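You operate a simulated robot arm through the tools that you are given. There is no shell and no other tool.

The job below is to be done with a simulated robot arm. You get a single attempt, and the scene is never put back.

TASK
Grip the lever punch in the vice and punch the plate that the ticket names.
Fine: fingers clear of the closing jaws and the anvil, one stroke; punched plate into the blue tray; the punch stays gripped, the red shim under its nose.
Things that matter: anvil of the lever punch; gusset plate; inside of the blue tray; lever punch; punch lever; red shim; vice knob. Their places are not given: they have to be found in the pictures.

Only the result counts: the job must be done as asked and must still hold three seconds after the hand-in. Knocking over, shifting, dropping, spilling or breaking anything else fails it.

THE ROBOT
A 6-joint arm with a three-finger gripper, fixed in place. Base frame: the origin is on the floor under the middle of its stand, x ahead of it, y to its left, z up. Readings come in mm, degrees, newtons and seconds.
It reaches about 1213 mm from its shoulder. Its first joint turns from -166.0 to 166.0 degrees. Payload 4.89 kg.
The TCP is the grasp point between the finger pads, 30 mm short of the fingertips. In the tool frame z runs along the fingers and y along their closing line. The gripper opens to 164 mm; its body begins 125 mm behind the TCP.
Orientation is that of the tool frame in the base frame, as [roll, pitch, yaw] about the fixed x, y, z axes, in that order (R = Rz(yaw) Ry(pitch) Rx(roll)). With the fingers straight down and closing along the base's y, the tool's x points along the base's -x, its y along +y and its z along -z.

THE INTERFACE
- The arm moves only by the tool drive_tool. Its argument "targets" is a list of rows, each an object (a shift or turn left out is 0, a gripper value left out holds the last) with "slide": the shift along the tool's x, y, z in units of 25 mm (1.0 is 25 mm), a list of three; "angular": the turn, a rotation vector about the tool's x, y, z in units of 5 degrees (1.0 is 5 degrees), a list of three; "jaw": the gripper command, from -1 (fully open) to 1 (shut), values between in proportion. In form: [{"slide": [x, y, z], "angular": [ax, ay, az], "jaw": jaw}, ...]. A call has 1 to 20 rows; each row shifts and turns the commanded pose from where the row before left it, along the tool's axes as they then stand. A call with a number of a shift or a turn outside -1 to 1 is refused whole. A row lasts 0.2 s, in which the tool goes at most 50 mm and 8.6 degrees; a call with a longer step from one row to the next is refused whole, and so is a gripper value outside its range. Where a pose cannot be reached the arm comes as near as it can. A force on the tool above 60 N (or 10 N above the force at the start of the call, whichever is more), or a blocked arm, ends the call early, and 0.2 s more pass. Each finger travels about 108 mm/s and halts on what it meets, pressing with about 33 N; the grip force reading is that of the motor and also rises with nothing between the fingers. The clock runs only during rows and for 0.2 s after the last one: add rows that do not move to give the fingers time. It gives the time, the measured TCP pose, the force on the tool (base axes), the opening and the grip force at its end, in the units of the frame above (readings bear some noise), with the torque about the TCP (base axes, N m) and any sound that the robot's microphone picked up.
- Cameras (640 x 400 px; columns grow to the right, rows downward): "scene" is fixed at [210.3, 652.4, 1441.9]; the picture's right is [-0.91, -0.42, 0.00], its down [-0.14, 0.31, -0.94] and it looks along [0.39, -0.86, -0.34] (base axes); focal length 327 px, centre (320, 200). "wrist" rides on the gripper at [76, -2, -152] in the tool frame; the picture's right is [0.02, 1.00, 0.00], its down [-0.88, 0.02, -0.47] and it looks along [-0.47, 0.01, 0.88] (tool axes); focal length 247 px, centre (320, 200).
- capture(camera): a new picture of that camera. No time passes.
- slide_trunk(by): moves the trunk up (or, below 0, down) by that many mm; the arm rides with it, the base frame stays. It gives what a move gives, with no picture.
- measure_at(camera, pixels): for up to 12 pixels [column, row] of the newest picture of that camera ("zoom" is the newest enlarged one), the place [x, y, z] in the base frame of the surface seen there, good to about 3 mm, but the place of the scene camera against the robot may be out by one fixed shift of up to 18 mm in any direction. No time passes.
- inspect(camera, box): a new picture of the part [left, top, right, bottom] of that camera's present view, enlarged. No time passes.
- finish_job(): hands the job in; it is judged then, once.

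Open the gripper and draw the arm clear of the work before you hand the job in, unless the task says otherwise.

The tools are called after "Request:" by a JSON object that holds its "method" and its "body". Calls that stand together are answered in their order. drive_tool: Moves the arm, as the interface text tells. Its arguments: {"type":"object","properties":{"targets":{"type":"array","items":{"type":"object","properties":{"slide":{"type":"array","items":{"type":"number"}},"angular":{"type":"array","items":{"type":"number"}},"jaw":{"type":"number"}}}}},"required":["targets"]} The other tools are called the same way: slide_trunk (by) moves the trunk up or down; capture (camera) takes a picture; measure_at (camera, pixels) gives the place of the surface under pixels of a picture; inspect (camera, box) takes an enlarged picture of a part of a camera's view; finish_job () hands the job in.

At the start:

```text
time_s: 0.0
position: [220.6, -669.5, 1397.4]
tool_rot: [-179.9, 0.0, -180.0]
contact_force: [0.1, 0.9, 0.1]
wrist_torque: [0.0, -0.02, -0.03]
width: 164.1
finger_force: 0.1
trunk travel left (down, up): [-200.0, 190.0]
```

scene: 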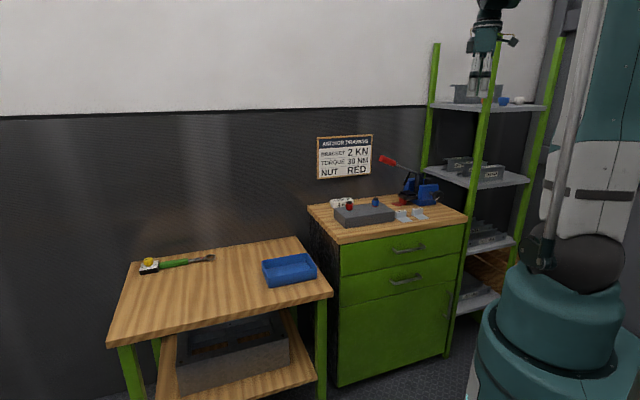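
wrist: 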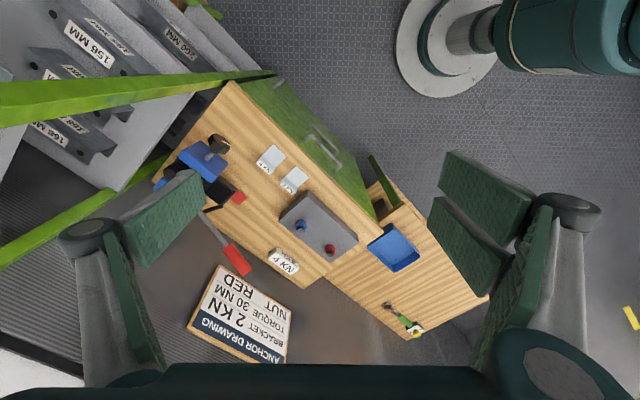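

I start by enlarging the areas that matter: the cabinet top with the vice and lever punch (scene about 300-470, 130-240) and the same area in the wrist view.

Request:
{"method": "inspect", "body": {"camera": "scene", "box": [300, 130, 480, 245]}}

Request:
{"method": "inspect", "body": {"camera": "wrist", "box": [150, 120, 370, 290]}}

Request:
{"method": "inspect", "body": {"camera": "scene", "box": [370, 145, 450, 225]}}

```text
3.48 times, centred on (390, 188) of scene
```

zoom: 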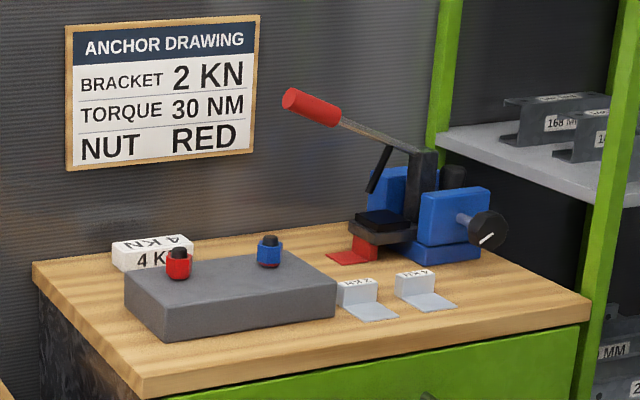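

```text
2.35 times, centred on (260, 205) of wrist
```

zoom: 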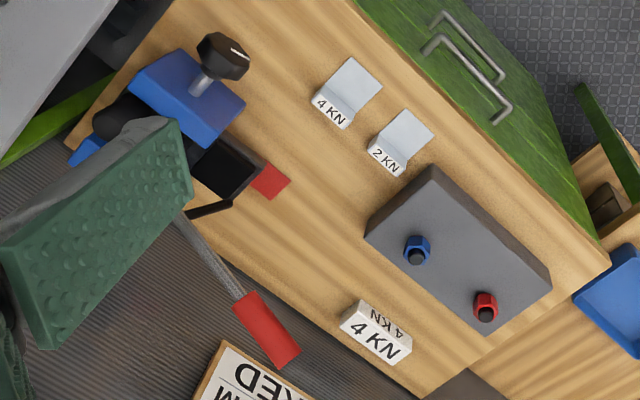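

```text
5.00 times, centred on (410, 185) of scene
```

zoom: 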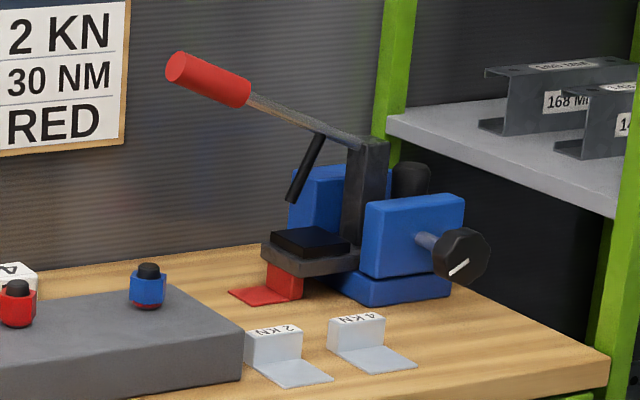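

The sign reads "BRACKET 2 KN", while a white tent card on the cabinet reads "4 KN". I need to tell which one is the ticket, so I enlarge the card, the plates and the rest of the scene.

Request:
{"method": "inspect", "body": {"camera": "wrist", "box": [250, 130, 330, 200]}}

Request:
{"method": "inspect", "body": {"camera": "wrist", "box": [170, 230, 310, 370]}}

Request:
{"method": "inspect", "body": {"camera": "scene", "box": [310, 130, 390, 230]}}

Request:
{"method": "inspect", "body": {"camera": "scene", "box": [100, 220, 340, 400]}}

Request:
{"method": "inspect", "body": {"camera": "scene", "box": [420, 60, 580, 240]}}

Request:
{"method": "inspect", "body": {"camera": "wrist", "box": [150, 120, 260, 290]}}

```text
5.71 times, centred on (290, 165) of wrist
```

zoom: 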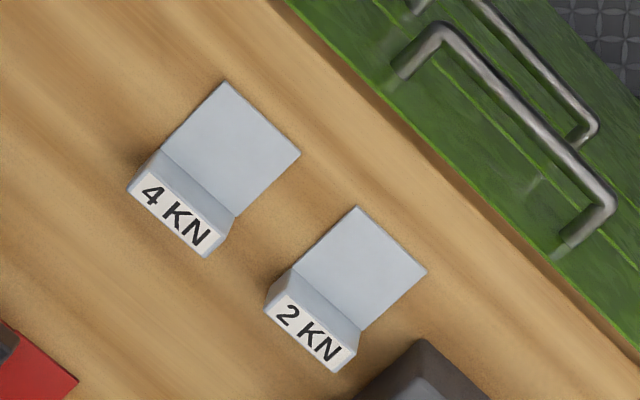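

```text
2.86 times, centred on (240, 300) of wrist
```

zoom: 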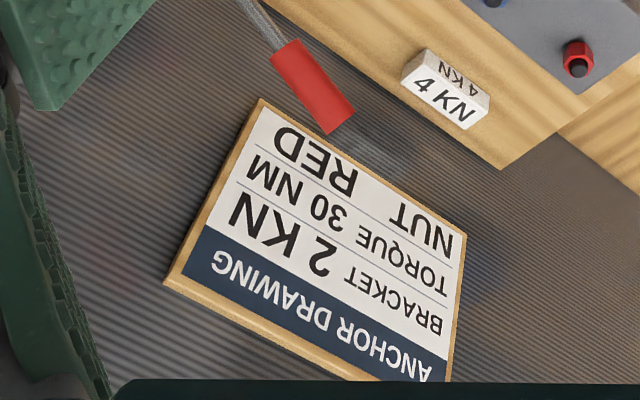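

```text
4.00 times, centred on (350, 180) of scene
```

zoom: 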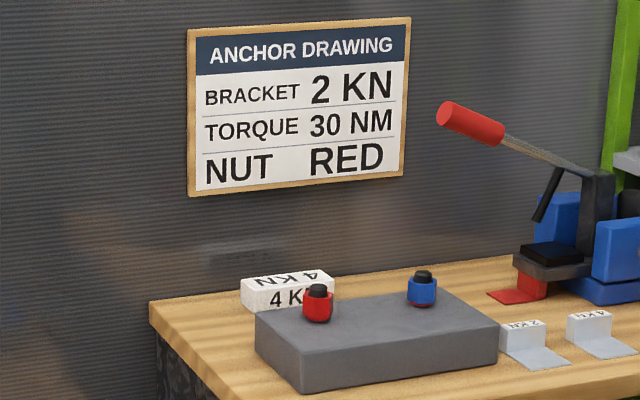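

```text
2.22 times, centred on (220, 310) of scene
```

zoom: 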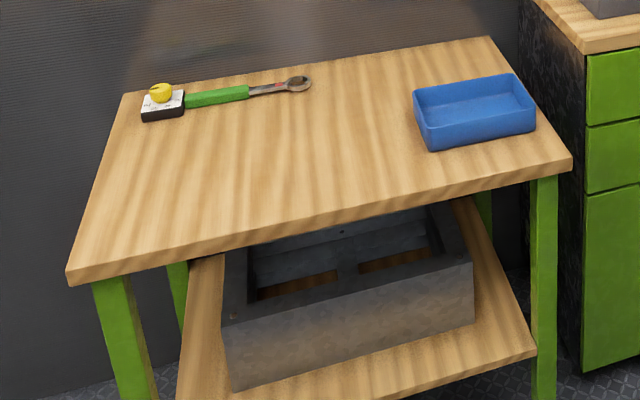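

```text
2.22 times, centred on (500, 150) of scene
```

zoom: 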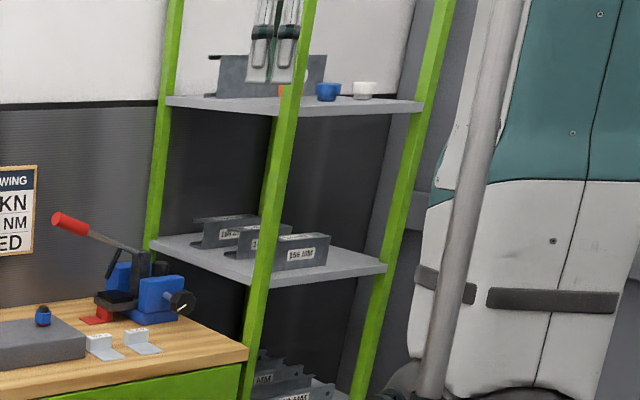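

```text
2.35 times, centred on (205, 205) of wrist
```

zoom: 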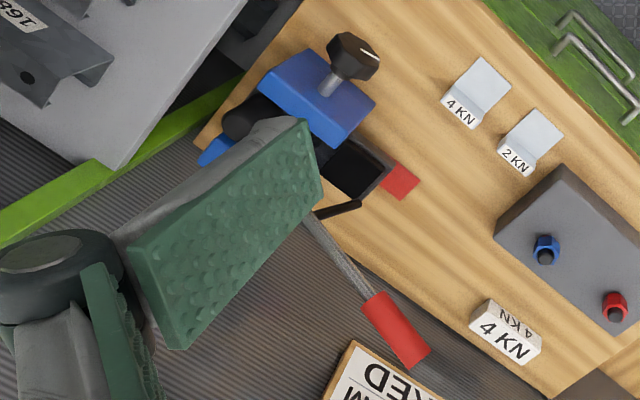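

The "4 KN" white block by the grey block looks like the ticket, and the wall sign is an anchor drawing for another job. Next I measure the key points in a fresh wrist view: plates around (272,158) and (294,180), vice (205,160), knob (218,145), anvil (215,190), lever (238,260), ticket (285,263) and tray (395,247).

Request:
{"method": "capture", "body": {"camera": "wrist"}}

Request:
{"method": "measure_at", "body": {"camera": "wrist", "pixels": [[272, 155], [264, 166], [294, 178], [285, 187], [205, 158], [219, 144], [218, 188], [241, 197], [238, 260], [224, 240], [285, 263], [395, 250]]}}

Request:
{"method": "capture", "body": {"camera": "scene"}}

Request:
{"method": "measure_at", "body": {"camera": "scene", "pixels": [[418, 212], [421, 217], [405, 214], [430, 192], [437, 197], [406, 195], [402, 203], [384, 161], [393, 165], [349, 206], [290, 268], [375, 203]]}}

```text
taken
```

wrist: 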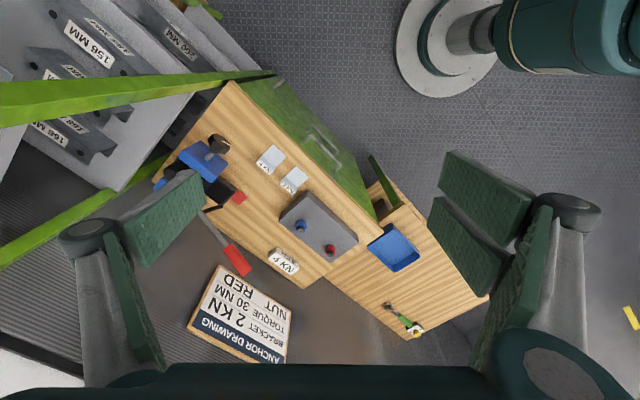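

```text
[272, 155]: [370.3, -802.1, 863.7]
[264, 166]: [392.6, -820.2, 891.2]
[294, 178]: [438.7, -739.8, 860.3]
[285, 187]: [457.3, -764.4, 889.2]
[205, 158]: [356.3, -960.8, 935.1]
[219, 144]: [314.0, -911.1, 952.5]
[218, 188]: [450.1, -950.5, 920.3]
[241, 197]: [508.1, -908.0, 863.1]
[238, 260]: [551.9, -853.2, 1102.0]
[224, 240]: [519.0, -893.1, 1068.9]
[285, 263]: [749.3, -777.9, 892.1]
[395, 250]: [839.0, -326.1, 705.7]
```

```text
taken
```

scene: 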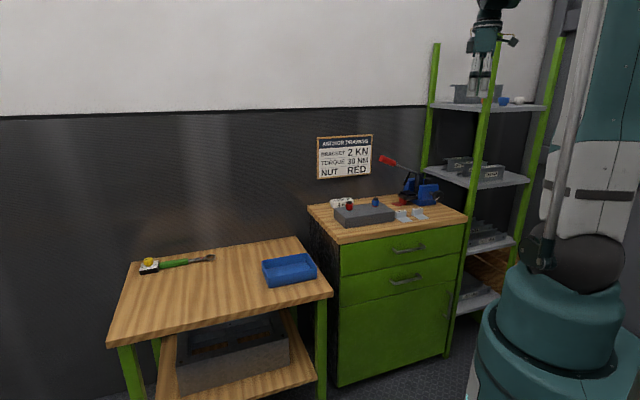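

```text
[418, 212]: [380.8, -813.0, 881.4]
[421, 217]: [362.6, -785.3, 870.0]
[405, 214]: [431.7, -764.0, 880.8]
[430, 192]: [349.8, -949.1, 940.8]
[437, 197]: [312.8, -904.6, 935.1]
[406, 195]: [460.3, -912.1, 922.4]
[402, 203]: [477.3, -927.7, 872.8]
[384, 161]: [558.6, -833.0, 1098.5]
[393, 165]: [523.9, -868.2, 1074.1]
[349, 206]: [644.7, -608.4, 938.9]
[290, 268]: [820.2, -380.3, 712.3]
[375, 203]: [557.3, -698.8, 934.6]
```

The cabinet top is at z≈860, the vice near (355,-955), the knob near (314,-908,940), and the lever handle near (555,-850,1100). Before moving closer I measure the rack on the right (posts at scene (484,120) and (440,90), shelf corners (528,182) and (545,107)) and the cabinet edges.

Request:
{"method": "measure_at", "body": {"camera": "scene", "pixels": [[484, 120], [470, 200], [434, 90], [528, 182], [543, 107], [474, 188], [480, 108], [467, 217], [340, 243], [308, 207], [317, 260], [535, 170]]}}

Request:
{"method": "measure_at", "body": {"camera": "wrist", "pixels": [[232, 88], [160, 178], [375, 235], [322, 272], [268, 72], [100, 95], [100, 184], [240, 310], [160, 164], [190, 205], [120, 150], [206, 208]]}}

```text
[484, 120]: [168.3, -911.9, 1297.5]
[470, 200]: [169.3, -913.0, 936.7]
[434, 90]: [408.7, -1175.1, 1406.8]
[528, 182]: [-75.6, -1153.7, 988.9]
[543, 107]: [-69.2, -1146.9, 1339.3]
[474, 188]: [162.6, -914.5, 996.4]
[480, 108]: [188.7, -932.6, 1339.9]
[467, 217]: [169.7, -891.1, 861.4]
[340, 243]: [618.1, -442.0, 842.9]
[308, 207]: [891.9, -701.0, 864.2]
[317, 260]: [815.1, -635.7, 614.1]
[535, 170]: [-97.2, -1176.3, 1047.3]
```

```text
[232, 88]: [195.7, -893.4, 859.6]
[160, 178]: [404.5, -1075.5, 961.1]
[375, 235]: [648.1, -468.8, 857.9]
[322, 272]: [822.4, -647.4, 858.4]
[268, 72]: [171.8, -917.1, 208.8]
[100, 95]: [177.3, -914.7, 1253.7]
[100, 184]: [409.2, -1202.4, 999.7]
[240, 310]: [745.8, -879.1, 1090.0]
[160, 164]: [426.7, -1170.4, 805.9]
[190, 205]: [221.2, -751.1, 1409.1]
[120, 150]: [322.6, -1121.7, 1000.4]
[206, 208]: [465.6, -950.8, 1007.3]
```

The cabinet runs at about 43° to x: u=(0.73,0.685) along it and b=(0.685,-0.73) toward the wall. The rack post is at (170,-913). I move the hand to roughly (326,-812,1200) and turn it 46.8° about the tool z, so the wrist camera looks squarely at the vice.

Request:
{"method": "drive_tool", "body": {"targets": [{"slide": [-0.525, -0.71, 0.985], "angular": [0, 0, 0], "jaw": -1}, {"slide": [-0.525, -0.71, 0.985]}, {"slide": [-0.525, -0.71, 0.985]}, {"slide": [-0.525, -0.71, 0.985]}, {"slide": [-0.525, -0.71, 0.985]}, {"slide": [-0.525, -0.71, 0.985]}, {"slide": [-0.525, -0.71, 0.985]}, {"slide": [-0.525, -0.71, 0.985]}, {"angular": [0, 0, 0.936]}, {"angular": [0, 0, 0.936]}, {"angular": [0, 0, 0.936]}, {"angular": [0, 0, 0.936]}, {"angular": [0, 0, 0.936]}, {"angular": [0, 0, 0.936]}, {"angular": [0, 0, 0.936]}, {"angular": [0, 0, 0.936]}, {"angular": [0, 0, 0.936]}, {"angular": [0, 0, 0.936]}]}}

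Request:
{"method": "capture", "body": {"camera": "wrist"}}

Request:
{"method": "capture", "body": {"camera": "scene"}}

```text
time_s: 3.8
position: [324.7, -810.1, 1200.3]
tool_rot: [-179.9, 0.1, 133.2]
contact_force: [0.9, -0.3, -0.1]
wrist_torque: [0.0, -0.01, -0.03]
width: 164.2
finger_force: 0.0
trunk travel left (down, up): [-200.0, 190.0]
```

```text
taken
```

wrist: 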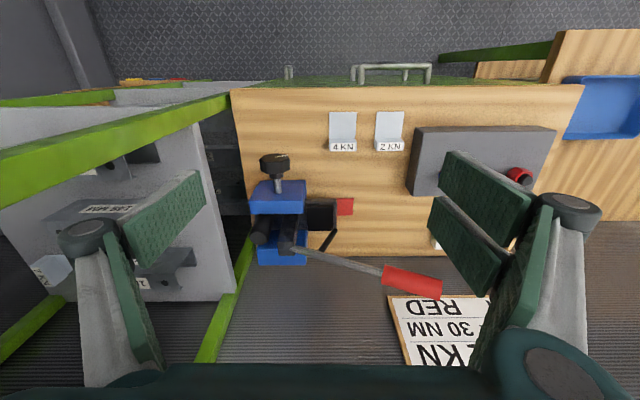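

```text
taken
```

scene: 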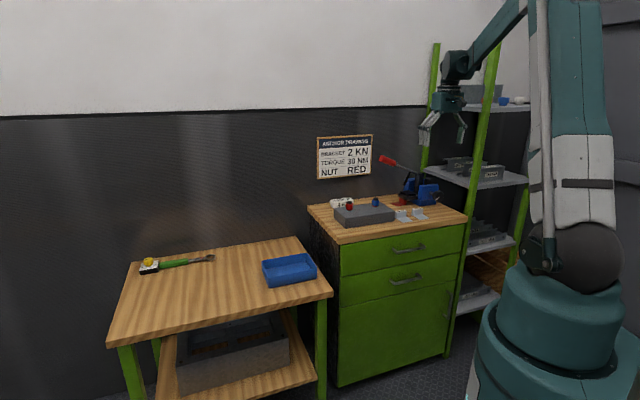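

The view is now square to the cabinet. The vice is at about (278,215), the anvil at (320,215), the shim at (345,207) and the plates at (342,130) and (388,130). I enlarge the punch and vice area.

Request:
{"method": "inspect", "body": {"camera": "wrist", "box": [235, 140, 365, 275]}}

Request:
{"method": "measure_at", "body": {"camera": "wrist", "pixels": [[272, 163], [280, 186], [278, 203], [278, 197], [321, 216], [345, 207], [322, 240], [300, 250], [385, 272], [438, 288], [262, 240], [285, 258]]}}

Request:
{"method": "inspect", "body": {"camera": "wrist", "box": [315, 95, 425, 170]}}

Request:
{"method": "inspect", "body": {"camera": "scene", "box": [370, 150, 450, 225]}}

```text
2.96 times, centred on (300, 208) of wrist
```

zoom: 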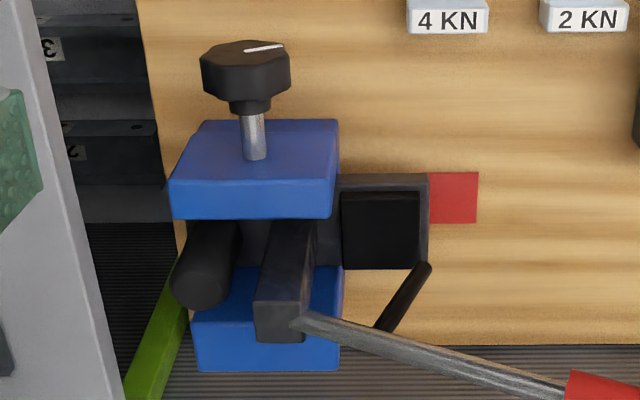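

```text
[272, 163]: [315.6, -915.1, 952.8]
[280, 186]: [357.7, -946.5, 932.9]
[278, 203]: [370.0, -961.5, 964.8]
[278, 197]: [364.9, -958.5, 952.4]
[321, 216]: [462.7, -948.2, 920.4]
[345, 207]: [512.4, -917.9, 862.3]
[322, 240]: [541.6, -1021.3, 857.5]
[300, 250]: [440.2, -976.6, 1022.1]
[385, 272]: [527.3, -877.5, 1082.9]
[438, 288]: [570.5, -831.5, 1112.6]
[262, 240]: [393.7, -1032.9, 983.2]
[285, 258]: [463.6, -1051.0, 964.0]
```

```text
5.33 times, centred on (370, 132) of wrist
```

zoom: 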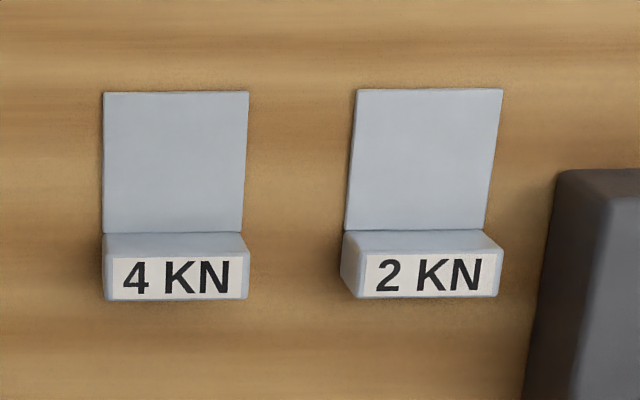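

```text
5.33 times, centred on (410, 188) of scene
```

zoom: 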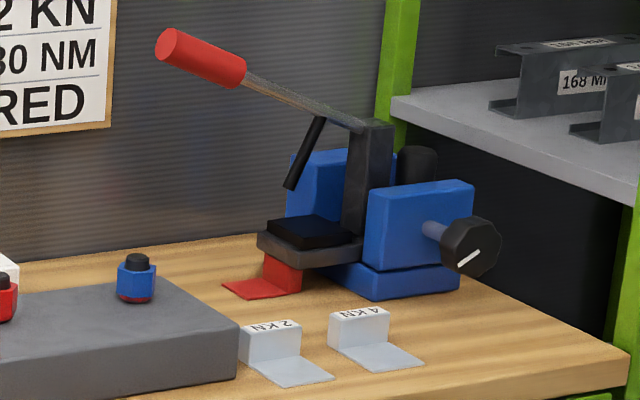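

The vice's front jaw carries the knob, the dark post stands between the jaws, the ram hangs from the lever, and the red shim block sits under the nose. To see jaw gaps and heights I back off in front of the cabinet and tilt the hand 45°, so the wrist camera looks almost level at the vice.

Request:
{"method": "drive_tool", "body": {"targets": [{"slide": [0.39, 0, 0.9]}, {"slide": [0.39, 0, 0.9]}, {"slide": [0.39, 0, 0.9]}, {"slide": [0.39, 0, 0.9]}, {"slide": [0.39, 0, 0.9]}, {"slide": [0.39, 0, 0.9]}, {"slide": [0.39, 0, 0.9]}, {"slide": [0.39, 0, 0.9]}, {"angular": [0, -1, 0]}, {"angular": [0, -1, 0]}, {"angular": [0, -1, 0]}, {"angular": [0, -1, 0]}, {"angular": [0, -1, 0]}, {"angular": [0, -1, 0]}, {"angular": [0, -1, 0]}, {"angular": [0, -1, 0]}, {"angular": [0, -1, 0]}]}}

Request:
{"method": "capture", "body": {"camera": "wrist"}}

Request:
{"method": "inspect", "body": {"camera": "wrist", "box": [220, 100, 420, 300]}}

Request:
{"method": "capture", "body": {"camera": "scene"}}

```text
time_s: 7.4
position: [271.0, -754.0, 1020.3]
tool_rot: [-180.0, 45.1, 133.3]
contact_force: [0.5, -0.1, 0.7]
wrist_torque: [0.0, 0.03, -0.01]
width: 164.1
finger_force: 0.0
trunk travel left (down, up): [-200.0, 190.0]
```

```text
taken
```

wrist: 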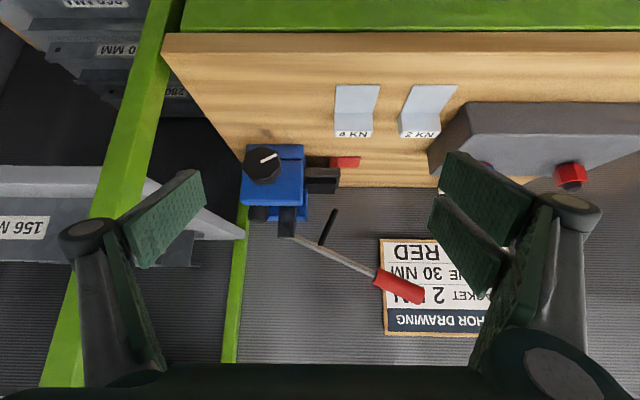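

```text
2.00 times, centred on (320, 200) of wrist
```

zoom: 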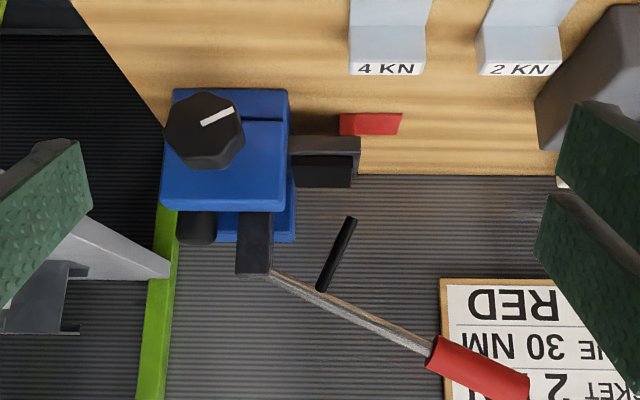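

```text
taken
```

scene: 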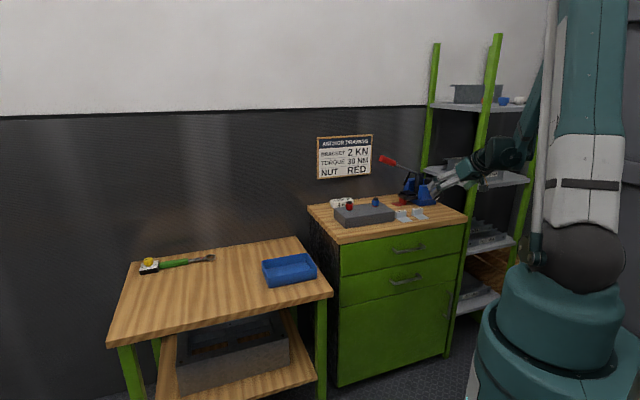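

The level view is upside down but clear: knob at zoom (205,130), post (253,245), anvil (325,160), shim (370,124), ram rod (335,255). I measure these points.

Request:
{"method": "measure_at", "body": {"camera": "zoom", "pixels": [[205, 135], [168, 200], [284, 205], [284, 95], [180, 95], [253, 230], [253, 268], [196, 228], [300, 145], [355, 145], [300, 172], [348, 172]]}}

Request:
{"method": "measure_at", "body": {"camera": "zoom", "pixels": [[322, 285], [351, 222], [275, 275], [430, 345], [480, 365], [525, 385], [345, 125], [398, 118], [290, 220], [388, 60], [388, 30], [388, 5]]}}

```text
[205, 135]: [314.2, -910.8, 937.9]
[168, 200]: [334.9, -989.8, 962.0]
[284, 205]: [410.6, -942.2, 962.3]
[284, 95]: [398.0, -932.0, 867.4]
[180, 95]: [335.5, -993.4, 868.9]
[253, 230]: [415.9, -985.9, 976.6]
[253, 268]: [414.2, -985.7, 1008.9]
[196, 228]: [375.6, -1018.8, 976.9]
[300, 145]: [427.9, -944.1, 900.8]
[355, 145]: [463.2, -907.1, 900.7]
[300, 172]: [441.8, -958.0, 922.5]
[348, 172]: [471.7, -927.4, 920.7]
```

```text
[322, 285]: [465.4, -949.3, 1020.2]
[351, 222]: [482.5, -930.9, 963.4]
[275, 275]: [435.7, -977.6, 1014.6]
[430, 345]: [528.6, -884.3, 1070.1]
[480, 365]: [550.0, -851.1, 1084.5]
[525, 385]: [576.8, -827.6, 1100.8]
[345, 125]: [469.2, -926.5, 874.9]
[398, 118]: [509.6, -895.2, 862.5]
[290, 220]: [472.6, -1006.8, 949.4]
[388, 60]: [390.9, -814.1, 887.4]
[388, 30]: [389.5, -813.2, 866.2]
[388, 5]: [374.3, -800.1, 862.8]
```

The knob's axis is near u≈74 along the cabinet at z≈935, its front face at b≈94, with the jaw's front face at b≈150. I enlarge the knob and the jaw gap and measure the knob outline before bringing the hand level.

Request:
{"method": "inspect", "body": {"camera": "wrist", "box": [230, 130, 320, 250]}}

Request:
{"method": "inspect", "body": {"camera": "scene", "box": [385, 165, 445, 215]}}

```text
3.33 times, centred on (275, 190) of wrist
```

zoom: 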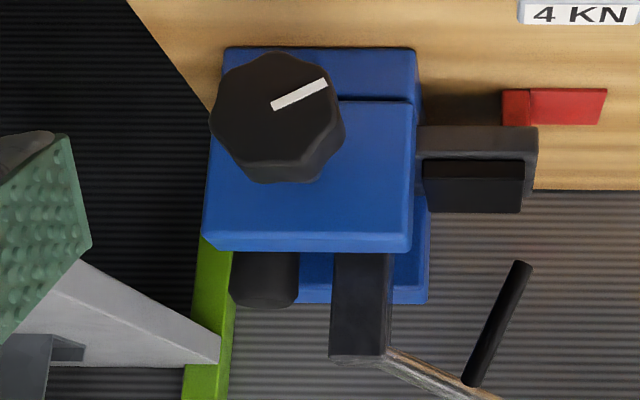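

```text
8.00 times, centred on (415, 190) of scene
```

zoom: 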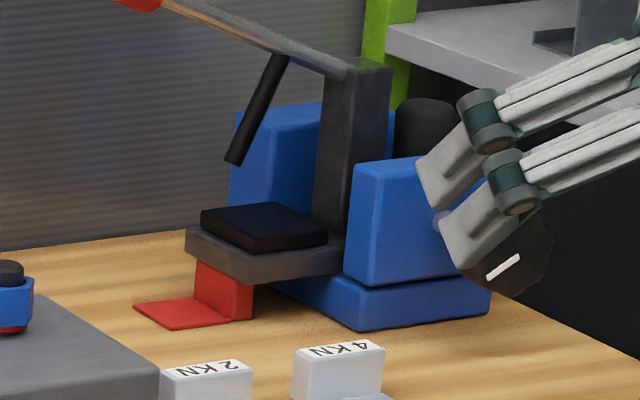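

The knob's front face centre shows near (270,110) in the enlarged wrist view before the scene zoom. I measure several knob face points directly on the wrist picture.

Request:
{"method": "capture", "body": {"camera": "wrist"}}

Request:
{"method": "measure_at", "body": {"camera": "wrist", "pixels": [[260, 162], [245, 162], [275, 160], [260, 148], [260, 176], [248, 150], [276, 150], [250, 178], [272, 178], [310, 180], [312, 196], [290, 220]]}}

Request:
{"method": "measure_at", "body": {"camera": "scene", "pixels": [[396, 193], [408, 192], [403, 197], [409, 203], [411, 202], [400, 196], [424, 190], [416, 180], [410, 176], [420, 174], [394, 179], [399, 168]]}}

```text
taken
```

wrist: 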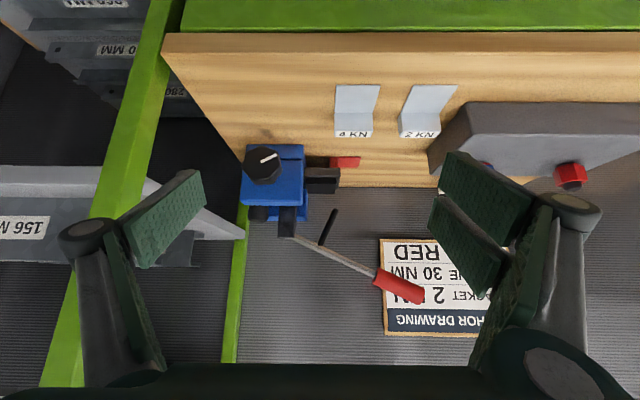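

```text
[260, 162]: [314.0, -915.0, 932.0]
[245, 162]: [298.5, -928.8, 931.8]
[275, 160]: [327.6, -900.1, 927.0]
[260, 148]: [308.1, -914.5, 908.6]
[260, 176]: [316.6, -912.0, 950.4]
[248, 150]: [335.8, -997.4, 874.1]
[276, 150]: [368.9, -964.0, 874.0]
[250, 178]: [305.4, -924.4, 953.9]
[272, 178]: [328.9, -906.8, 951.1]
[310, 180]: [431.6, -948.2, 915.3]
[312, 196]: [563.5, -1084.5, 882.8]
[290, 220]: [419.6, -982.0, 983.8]
```

```text
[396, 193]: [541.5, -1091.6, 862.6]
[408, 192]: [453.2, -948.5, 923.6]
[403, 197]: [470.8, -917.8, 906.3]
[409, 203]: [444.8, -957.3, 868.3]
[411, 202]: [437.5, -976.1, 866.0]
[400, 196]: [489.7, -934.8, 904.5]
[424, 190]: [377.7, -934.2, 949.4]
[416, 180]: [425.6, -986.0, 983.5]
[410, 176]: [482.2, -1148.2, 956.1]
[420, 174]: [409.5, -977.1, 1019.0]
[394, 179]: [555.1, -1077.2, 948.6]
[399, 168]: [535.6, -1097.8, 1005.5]
```

The knob face centre works out at u≈73.5, b≈96, z≈930, about 48 mm across. I tilt the remaining 45° so the fingers point level at the vice, closing the hand to about 82 mm, still well in front of the cabinet.

Request:
{"method": "drive_tool", "body": {"targets": [{"angular": [0, -1, 0], "jaw": 0.0}, {"angular": [0, -1, 0]}, {"angular": [0, -1, 0]}, {"angular": [0, -1, 0]}, {"angular": [0, -1, 0]}, {"angular": [0, -1, 0]}, {"angular": [0, -1, 0]}, {"angular": [0, -1, 0]}, {"angular": [0, -1, 0]}]}}

Request:
{"method": "capture", "body": {"camera": "scene"}}

Request:
{"method": "capture", "body": {"camera": "wrist"}}

```text
time_s: 9.4
position: [275.5, -802.1, 1089.5]
tool_rot: [-167.3, 89.9, 146.0]
contact_force: [-0.2, 0.6, 0.7]
wrist_torque: [0.05, 0.02, -0.04]
width: 82.0
finger_force: 0.2
out of reach, approached as far as the arm can: row 6, 7, 8, 9
trunk travel left (down, up): [-200.0, 190.0]
```

```text
taken
```

scene: 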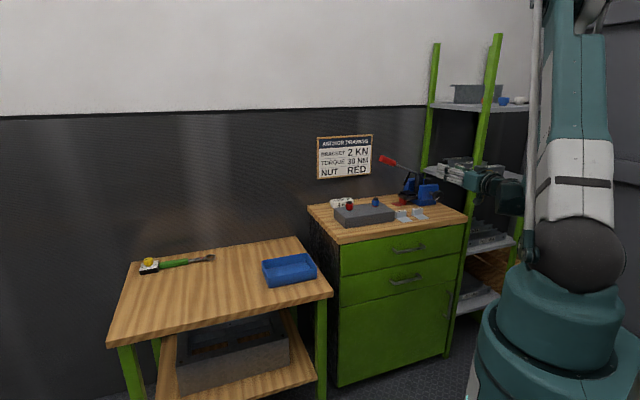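

```text
taken
```

wrist: 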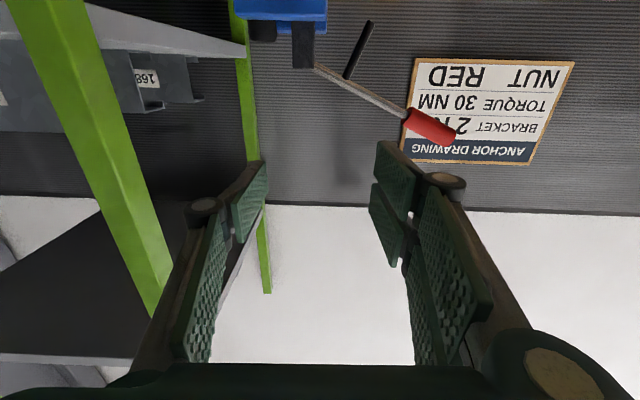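

The level orientation was reached, but the arm cannot fold that close in: it stopped at (275.5,-802,1089). That is a good level pose, so I lower the trunk a first 80 mm toward the knob's height and check how the pose follows.

Request:
{"method": "slide_trunk", "body": {"by": -80}}

```text
time_s: 10.6
position: [276.3, -802.2, 1008.7]
tool_rot: [-179.9, 89.8, 133.4]
contact_force: [0.0, 0.7, 0.1]
wrist_torque: [0.02, 0.0, -0.03]
width: 81.9
finger_force: 0.2
trunk travel left (down, up): [-120.0, 270.0]
```

The tool followed straight down to z=1008.7. I try a small test step along -u and +b to see whether commands start from the measured pose.

Request:
{"method": "drive_tool", "body": {"targets": [{"slide": [0, -0.5, 0.5], "jaw": 0.0}]}}

```text
time_s: 11.0
position: [274.7, -821.3, 1009.0]
tool_rot: [-176.0, 89.8, 137.3]
contact_force: [-1.0, 0.1, -0.4]
wrist_torque: [0.03, 0.04, -0.03]
width: 82.1
finger_force: 0.0
trunk travel left (down, up): [-120.0, 270.0]
```

Commands start from the measured pose. Now I line up with the knob axis (u≈73.5, z≈930), stopping with the fingertips about 18 mm short of its face.

Request:
{"method": "drive_tool", "body": {"targets": [{"slide": [0.79, -0.33, 0.45], "jaw": 0.0}, {"slide": [0.79, -0.33, 0.45]}, {"slide": [0.79, -0.33, 0.45]}, {"slide": [0.79, -0.33, 0.45]}]}}

Request:
{"method": "capture", "body": {"camera": "wrist"}}

Request:
{"method": "inspect", "body": {"camera": "scene", "box": [370, 140, 530, 240]}}

```text
time_s: 12.0
position: [282.3, -881.0, 934.0]
tool_rot: [-177.3, 89.7, 136.3]
contact_force: [-0.3, 1.4, 0.1]
wrist_torque: [0.09, 0.07, -0.06]
width: 82.0
finger_force: 0.0
out of reach, approached as far as the arm can: row 3, 4
trunk travel left (down, up): [-120.0, 270.0]
```

```text
taken
```

wrist: 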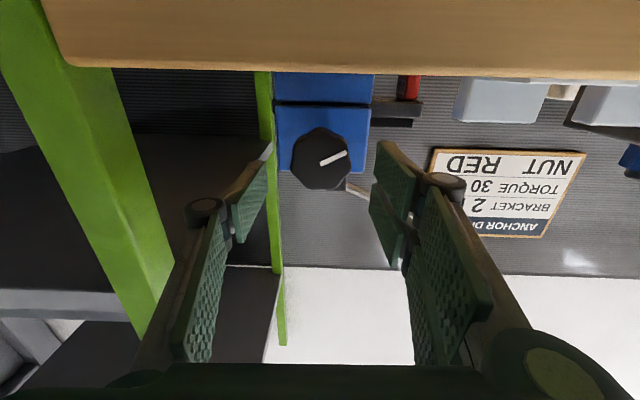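

```text
4.00 times, centred on (450, 190) of scene
```

zoom: 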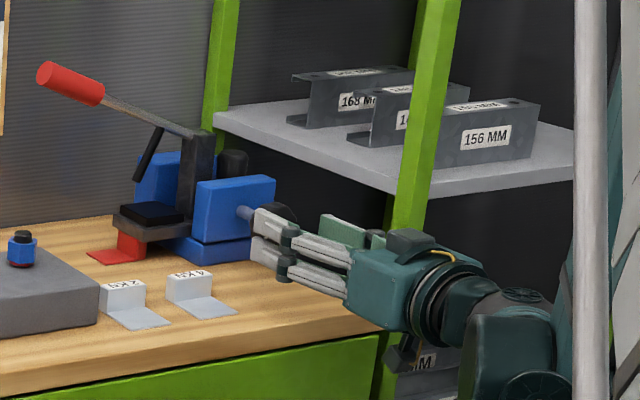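

I'm nearly on axis (u≈71, b≈50, z=934); the knob shows at about (320,160). I measure its face here to refine the axis.

Request:
{"method": "measure_at", "body": {"camera": "wrist", "pixels": [[320, 160], [296, 160], [343, 160], [320, 132], [320, 186], [300, 140], [340, 140], [300, 178], [340, 178], [290, 160], [349, 158], [320, 100]]}}

Request:
{"method": "inspect", "body": {"camera": "wrist", "box": [270, 70, 390, 210]}}

```text
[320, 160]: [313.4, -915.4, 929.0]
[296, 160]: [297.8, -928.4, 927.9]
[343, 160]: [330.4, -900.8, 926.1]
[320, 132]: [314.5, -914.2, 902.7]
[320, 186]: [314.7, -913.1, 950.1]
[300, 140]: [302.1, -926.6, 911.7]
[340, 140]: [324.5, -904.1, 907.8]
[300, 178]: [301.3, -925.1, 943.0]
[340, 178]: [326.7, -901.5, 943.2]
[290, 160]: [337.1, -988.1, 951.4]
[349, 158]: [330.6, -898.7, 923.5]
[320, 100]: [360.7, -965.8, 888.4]
```

```text
2.86 times, centred on (330, 140) of wrist
```

zoom: 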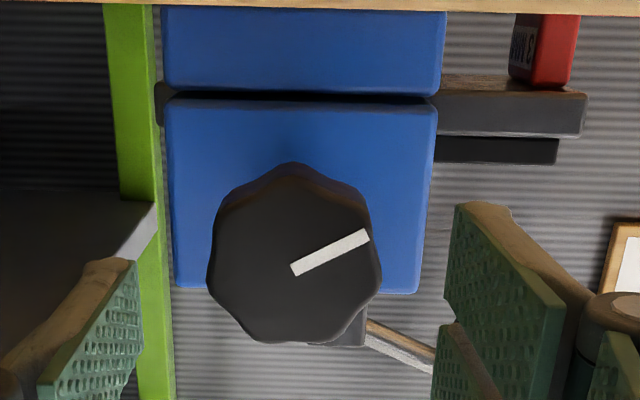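

The knob centre is u≈71.3, z≈929, and the tool sits at u≈71.1, z≈934. I lower the trunk 5 mm, then advance 57 mm so the pads surround the knob with the tips about 13 mm short of the jaw face.

Request:
{"method": "slide_trunk", "body": {"by": -5}}

Request:
{"method": "drive_tool", "body": {"targets": [{"slide": [0, 0, 0.6], "jaw": 0.0}, {"slide": [0, 0, 0.6]}, {"slide": [0, 0, 0.6]}, {"slide": [0, 0, 0.48]}]}}

Request:
{"method": "capture", "body": {"camera": "wrist"}}

```text
time_s: 12.5
position: [282.0, -881.3, 929.2]
tool_rot: [180.0, 89.7, 133.3]
contact_force: [0.3, -0.3, -1.2]
wrist_torque: [0.01, -0.02, 0.05]
width: 82.1
finger_force: 0.1
trunk travel left (down, up): [-115.0, 275.0]
```

```text
time_s: 13.5
position: [320.4, -923.0, 928.3]
tool_rot: [179.3, 89.7, 132.7]
contact_force: [-0.7, 0.3, 0.4]
wrist_torque: [0.04, 0.04, 0.05]
width: 82.1
finger_force: 0.1
trunk travel left (down, up): [-115.0, 275.0]
```

```text
taken
```

wrist: 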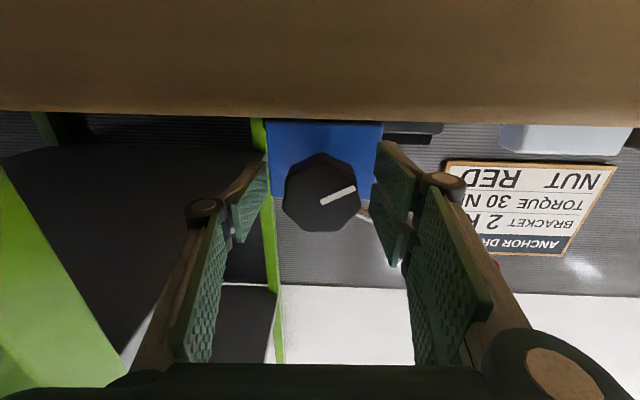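

The knob at (321,193) is centred between the fingers (267 and 375), with TCP at u≈70, b≈107. I close on the knob.

Request:
{"method": "drive_tool", "body": {"targets": [{"jaw": 1.0}, {"jaw": 1.0}, {"jaw": 1.0}, {"jaw": 1.0}]}}

Request:
{"method": "capture", "body": {"camera": "wrist"}}

```text
time_s: 14.5
position: [321.5, -922.3, 929.4]
tool_rot: [-177.2, 89.7, 136.1]
contact_force: [6.0, 4.3, -1.0]
wrist_torque: [-0.03, -0.04, 0.68]
width: 50.8
finger_force: 44.5
trunk travel left (down, up): [-115.0, 275.0]
```

```text
taken
```

wrist: 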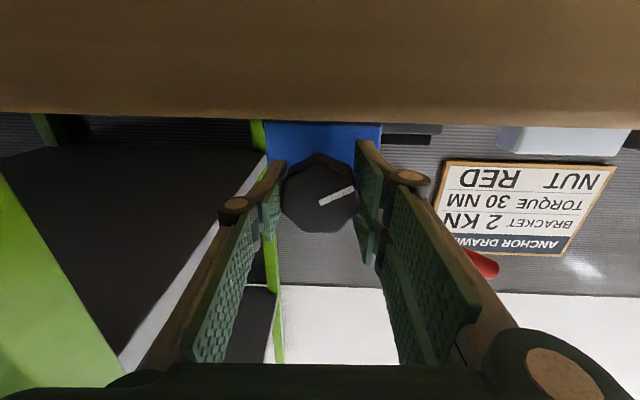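

The knob is held at 50.8 mm with only about 7 N of sideways load. I turn 25° clockwise (positive about tool z) and watch torque, sound and the white mark.

Request:
{"method": "drive_tool", "body": {"targets": [{"angular": [0, 0, 1], "jaw": 1.0}, {"angular": [0, 0, 1]}, {"angular": [0, 0, 1]}, {"angular": [0, 0, 1]}, {"angular": [0, 0, 1]}]}}

Request:
{"method": "capture", "body": {"camera": "wrist"}}

Request:
{"method": "inspect", "body": {"camera": "scene", "box": [385, 165, 465, 215]}}

```text
time_s: 15.7
position: [322.3, -922.7, 929.4]
tool_rot: [90.7, 64.9, 44.1]
contact_force: [31.7, -14.2, 13.9]
wrist_torque: [-0.26, 0.1, 0.49]
width: 50.9
finger_force: 44.9
trunk travel left (down, up): [-115.0, 275.0]
```

```text
taken
```

wrist: 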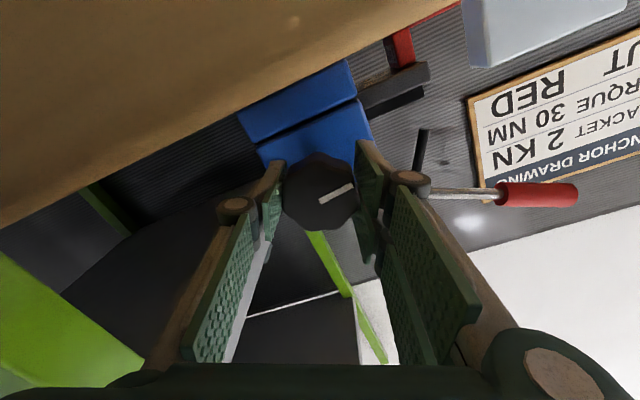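

```text
8.00 times, centred on (425, 190) of scene
```

zoom: 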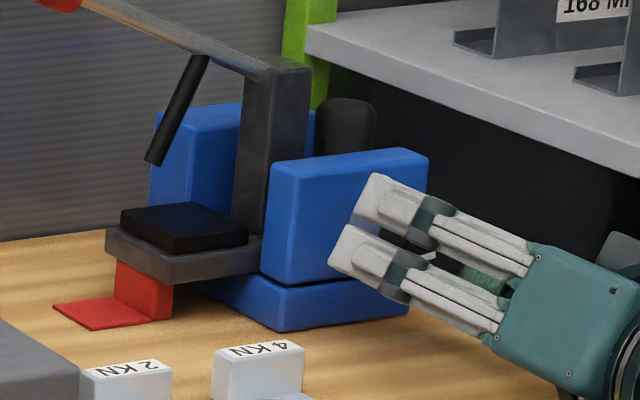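

The knob turned with the hand: the mark kept its angle to the fingers. A ~32 N pull along +b says the knob is drawing in as the jaw closes. I continue 25° while feeding forward slightly.

Request:
{"method": "drive_tool", "body": {"targets": [{"slide": [0, 0, 0.06], "angular": [0, 0, 1], "jaw": 1.0}, {"slide": [0, 0, 0.03], "angular": [0, 0, 1]}, {"slide": [0, 0, 0.03], "angular": [0, 0, 1]}, {"slide": [0, 0, 0.03], "angular": [0, 0, 1]}, {"slide": [0, 0, 0.03], "angular": [0, 0, 1]}]}}

Request:
{"method": "capture", "body": {"camera": "wrist"}}

```text
time_s: 16.9
position: [325.6, -924.5, 929.0]
tool_rot: [90.3, 40.0, 43.7]
contact_force: [15.1, 34.8, -9.5]
wrist_torque: [-0.24, -0.22, 0.92]
width: 50.7
finger_force: 45.1
trunk travel left (down, up): [-115.0, 275.0]
```

```text
taken
```

wrist: 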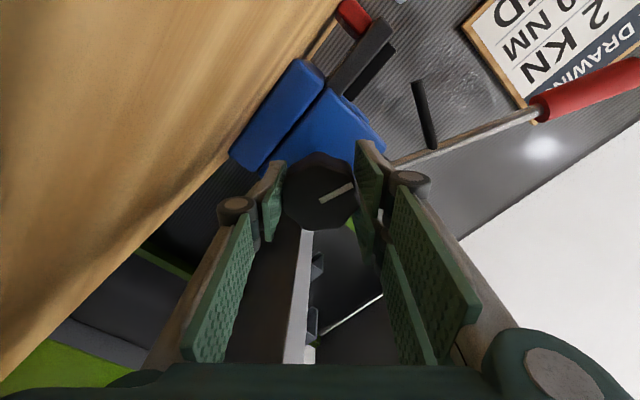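

The mark still follows the hand. There's now about 35 N sideways from a ~3 mm grip offset, and a -15 N axial push. I measure the movable jaw's front face (around (330,120)) against the earlier b≈150.

Request:
{"method": "measure_at", "body": {"camera": "wrist", "pixels": [[330, 120], [345, 135], [320, 130], [350, 120], [275, 120], [290, 90], [268, 140], [365, 60], [375, 75], [352, 15], [320, 195], [420, 110]]}}

Request:
{"method": "inspect", "body": {"camera": "wrist", "box": [220, 0, 460, 160]}}

Request:
{"method": "inspect", "body": {"camera": "scene", "box": [385, 165, 465, 215]}}

```text
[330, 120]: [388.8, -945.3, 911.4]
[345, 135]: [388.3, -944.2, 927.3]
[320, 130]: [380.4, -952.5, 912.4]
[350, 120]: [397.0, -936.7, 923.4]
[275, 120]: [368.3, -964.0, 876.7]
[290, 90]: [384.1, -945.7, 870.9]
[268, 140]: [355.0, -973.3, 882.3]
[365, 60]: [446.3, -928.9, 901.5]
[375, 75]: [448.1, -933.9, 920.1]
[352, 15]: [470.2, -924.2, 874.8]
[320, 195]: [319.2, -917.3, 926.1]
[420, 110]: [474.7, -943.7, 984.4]
```

```text
2.50 times, centred on (340, 80) of wrist
```

zoom: 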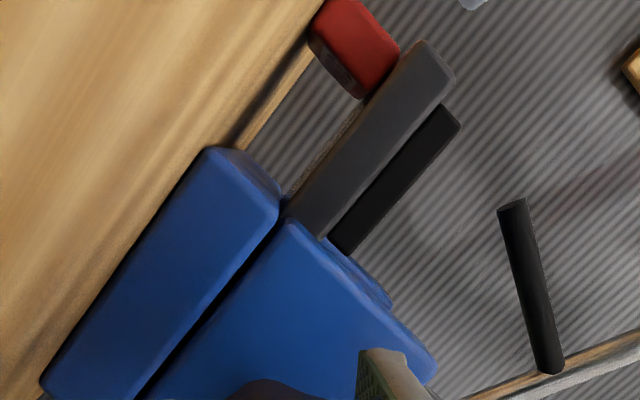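

```text
8.00 times, centred on (425, 190) of scene
```

zoom: 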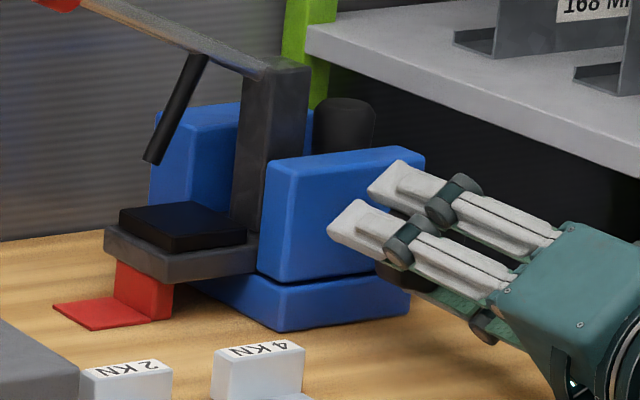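

The movable jaw's front face is now at b≈169.5, about 1.5 mm behind its base's front face, so it is closing. I turn another 25° with a small sideways correction along tool y and a smaller feed.

Request:
{"method": "drive_tool", "body": {"targets": [{"slide": [0, 0.03, 0.02], "angular": [0, 0, 1], "jaw": 1.0}, {"slide": [0, 0.02, 0.02], "angular": [0, 0, 1]}, {"slide": [0, 0.02, 0.02], "angular": [0, 0, 1]}, {"slide": [0, 0.02, 0.02], "angular": [0, 0, 1]}, {"slide": [0, 0.02, 0.02], "angular": [0, 0, 1]}]}}

Request:
{"method": "capture", "body": {"camera": "wrist"}}

Request:
{"method": "inspect", "body": {"camera": "scene", "box": [385, 165, 465, 215]}}

```text
time_s: 18.1
position: [327.2, -928.9, 930.6]
tool_rot: [90.4, 15.0, 43.5]
contact_force: [11.0, 17.7, -36.8]
wrist_torque: [0.04, 0.37, 0.47]
width: 50.7
finger_force: 44.9
trunk travel left (down, up): [-115.0, 275.0]
```

```text
taken
```

wrist: 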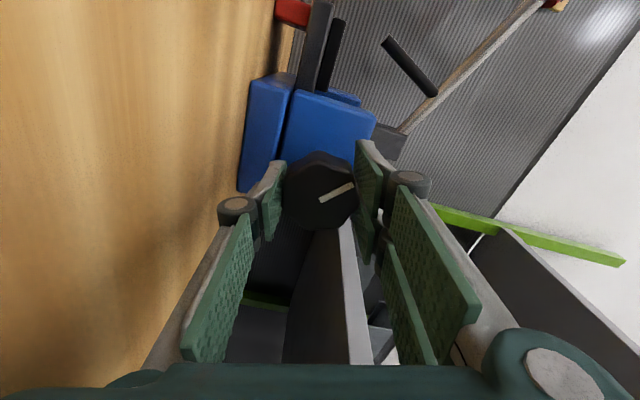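

```text
8.00 times, centred on (425, 190) of scene
```

zoom: 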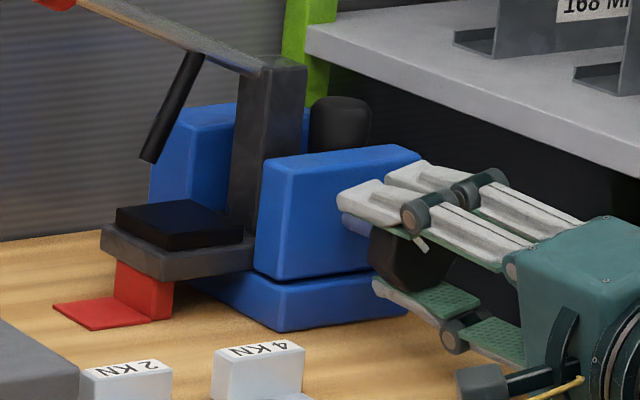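

The knob keeps following, and the punch has shifted slightly toward the rear jaw, so the front jaw has met it; the shim stays put. There's a -37 N vertical load from overcorrecting, so I back that off a little and turn 20° more.

Request:
{"method": "drive_tool", "body": {"targets": [{"slide": [0, -0.05, 0.022], "angular": [0, 0, 1], "jaw": 1.0}, {"slide": [0, 0, 0.022], "angular": [0, 0, 1]}, {"slide": [0, 0, 0.022], "angular": [0, 0, 1]}, {"slide": [0, 0, 0.022], "angular": [0, 0, 1]}]}}

Request:
{"method": "capture", "body": {"camera": "wrist"}}

Request:
{"method": "inspect", "body": {"camera": "scene", "box": [385, 165, 465, 215]}}

```text
time_s: 19.1
position: [325.7, -930.0, 930.1]
tool_rot: [90.3, -5.1, 43.2]
contact_force: [-17.7, -1.3, -14.9]
wrist_torque: [-0.69, 0.97, -0.39]
width: 50.2
finger_force: 45.2
trunk travel left (down, up): [-115.0, 275.0]
```

```text
taken
```

wrist: 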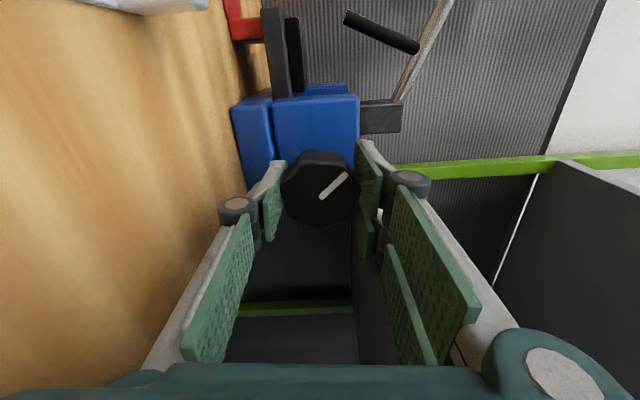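

```text
8.00 times, centred on (425, 190) of scene
```

zoom: 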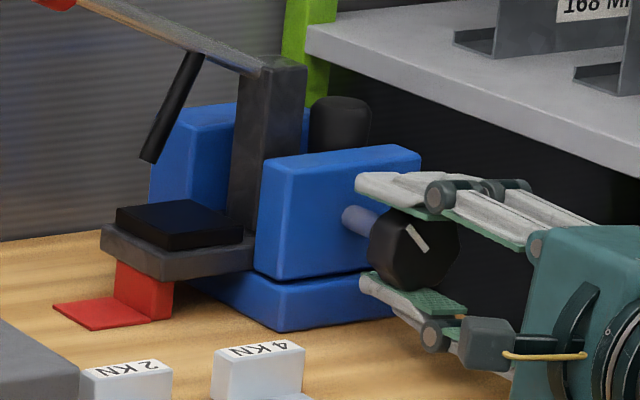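

The mark has now turned relative to the fingers (from about 25° to 40° in the picture), with -1.2 N·m about the knob axis and the jaw no longer moving. The knob is slipping in my grip because the jaws are tight. I open only to about 66 mm (table is below) and retreat straight out.

Request:
{"method": "drive_tool", "body": {"targets": [{"jaw": 0.2}, {"jaw": 0.2}, {"slide": [0, 0, -0.5], "jaw": 0.2}, {"slide": [0, 0, -1]}, {"slide": [0, 0, -1]}, {"slide": [0, 0, -1]}]}}

Request:
{"method": "capture", "body": {"camera": "wrist"}}

Request:
{"method": "inspect", "body": {"camera": "scene", "box": [385, 165, 465, 215]}}

```text
time_s: 20.5
position: [269.8, -873.2, 936.6]
tool_rot: [90.4, -5.0, 43.5]
contact_force: [0.3, -0.6, -1.0]
wrist_torque: [-0.04, -0.02, 0.01]
width: 65.5
finger_force: 0.0
out of reach, approached as far as the arm can: row 6
trunk travel left (down, up): [-115.0, 275.0]
```

```text
taken
```

wrist: 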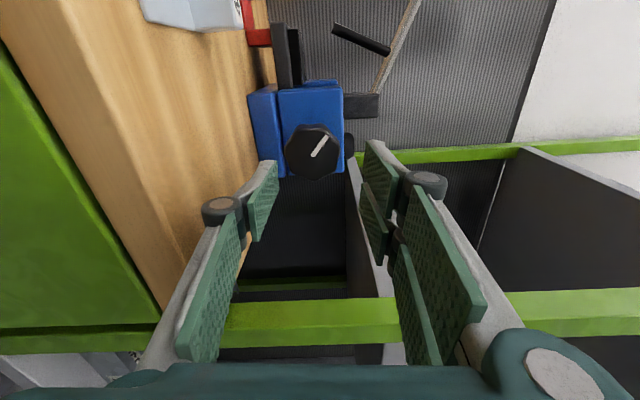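

```text
8.00 times, centred on (425, 190) of scene
```

zoom: 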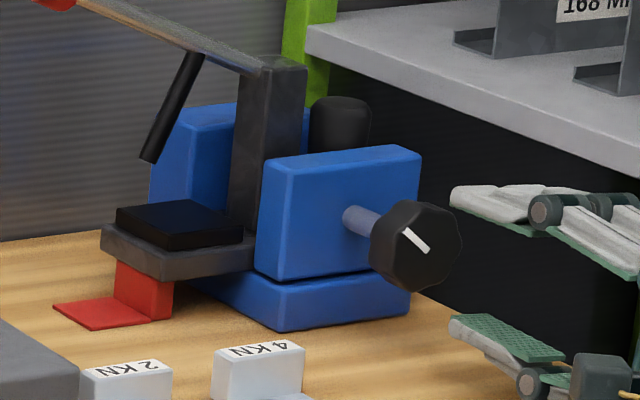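

The knob and jaw stayed put after release: knob at scene (435,200), jaw closed on the post. Now I measure the finger geometry in the wrist view — thumb pad near (265,200), pair pads near (378,170) and (374,225) — to plan the plate handling around the lever.

Request:
{"method": "measure_at", "body": {"camera": "wrist", "pixels": [[270, 170], [258, 205], [270, 200], [370, 150], [395, 170], [385, 190], [367, 190], [385, 240], [375, 245], [405, 300], [200, 300], [425, 185]]}}

Request:
{"method": "inspect", "body": {"camera": "wrist", "box": [160, 130, 500, 390]}}

Request:
{"method": "inspect", "body": {"camera": "scene", "box": [425, 150, 545, 230]}}

```text
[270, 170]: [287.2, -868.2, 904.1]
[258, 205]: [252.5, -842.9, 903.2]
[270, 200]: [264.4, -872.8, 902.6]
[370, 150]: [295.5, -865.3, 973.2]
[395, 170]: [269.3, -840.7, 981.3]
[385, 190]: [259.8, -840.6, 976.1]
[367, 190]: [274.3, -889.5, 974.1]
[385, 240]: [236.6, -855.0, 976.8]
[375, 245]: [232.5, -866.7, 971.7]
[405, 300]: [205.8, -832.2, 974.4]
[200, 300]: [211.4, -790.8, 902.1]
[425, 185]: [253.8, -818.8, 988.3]
```

```text
1.54 times, centred on (330, 260) of wrist
```

zoom: 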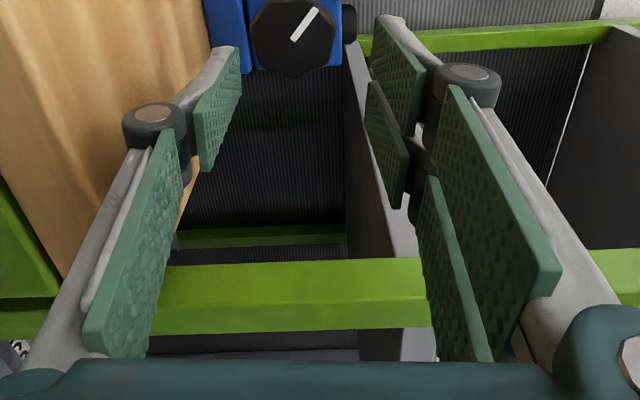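

```text
5.00 times, centred on (485, 190) of scene
```

zoom: 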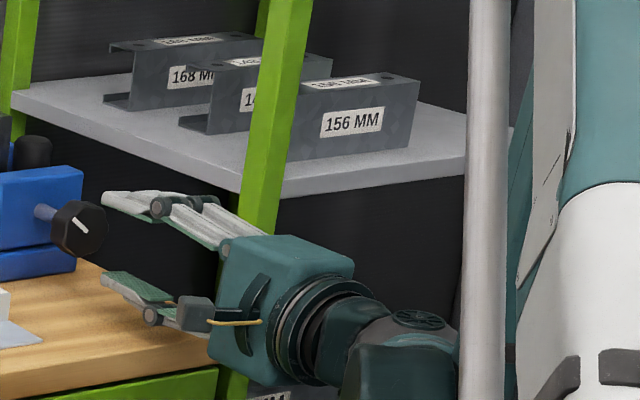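

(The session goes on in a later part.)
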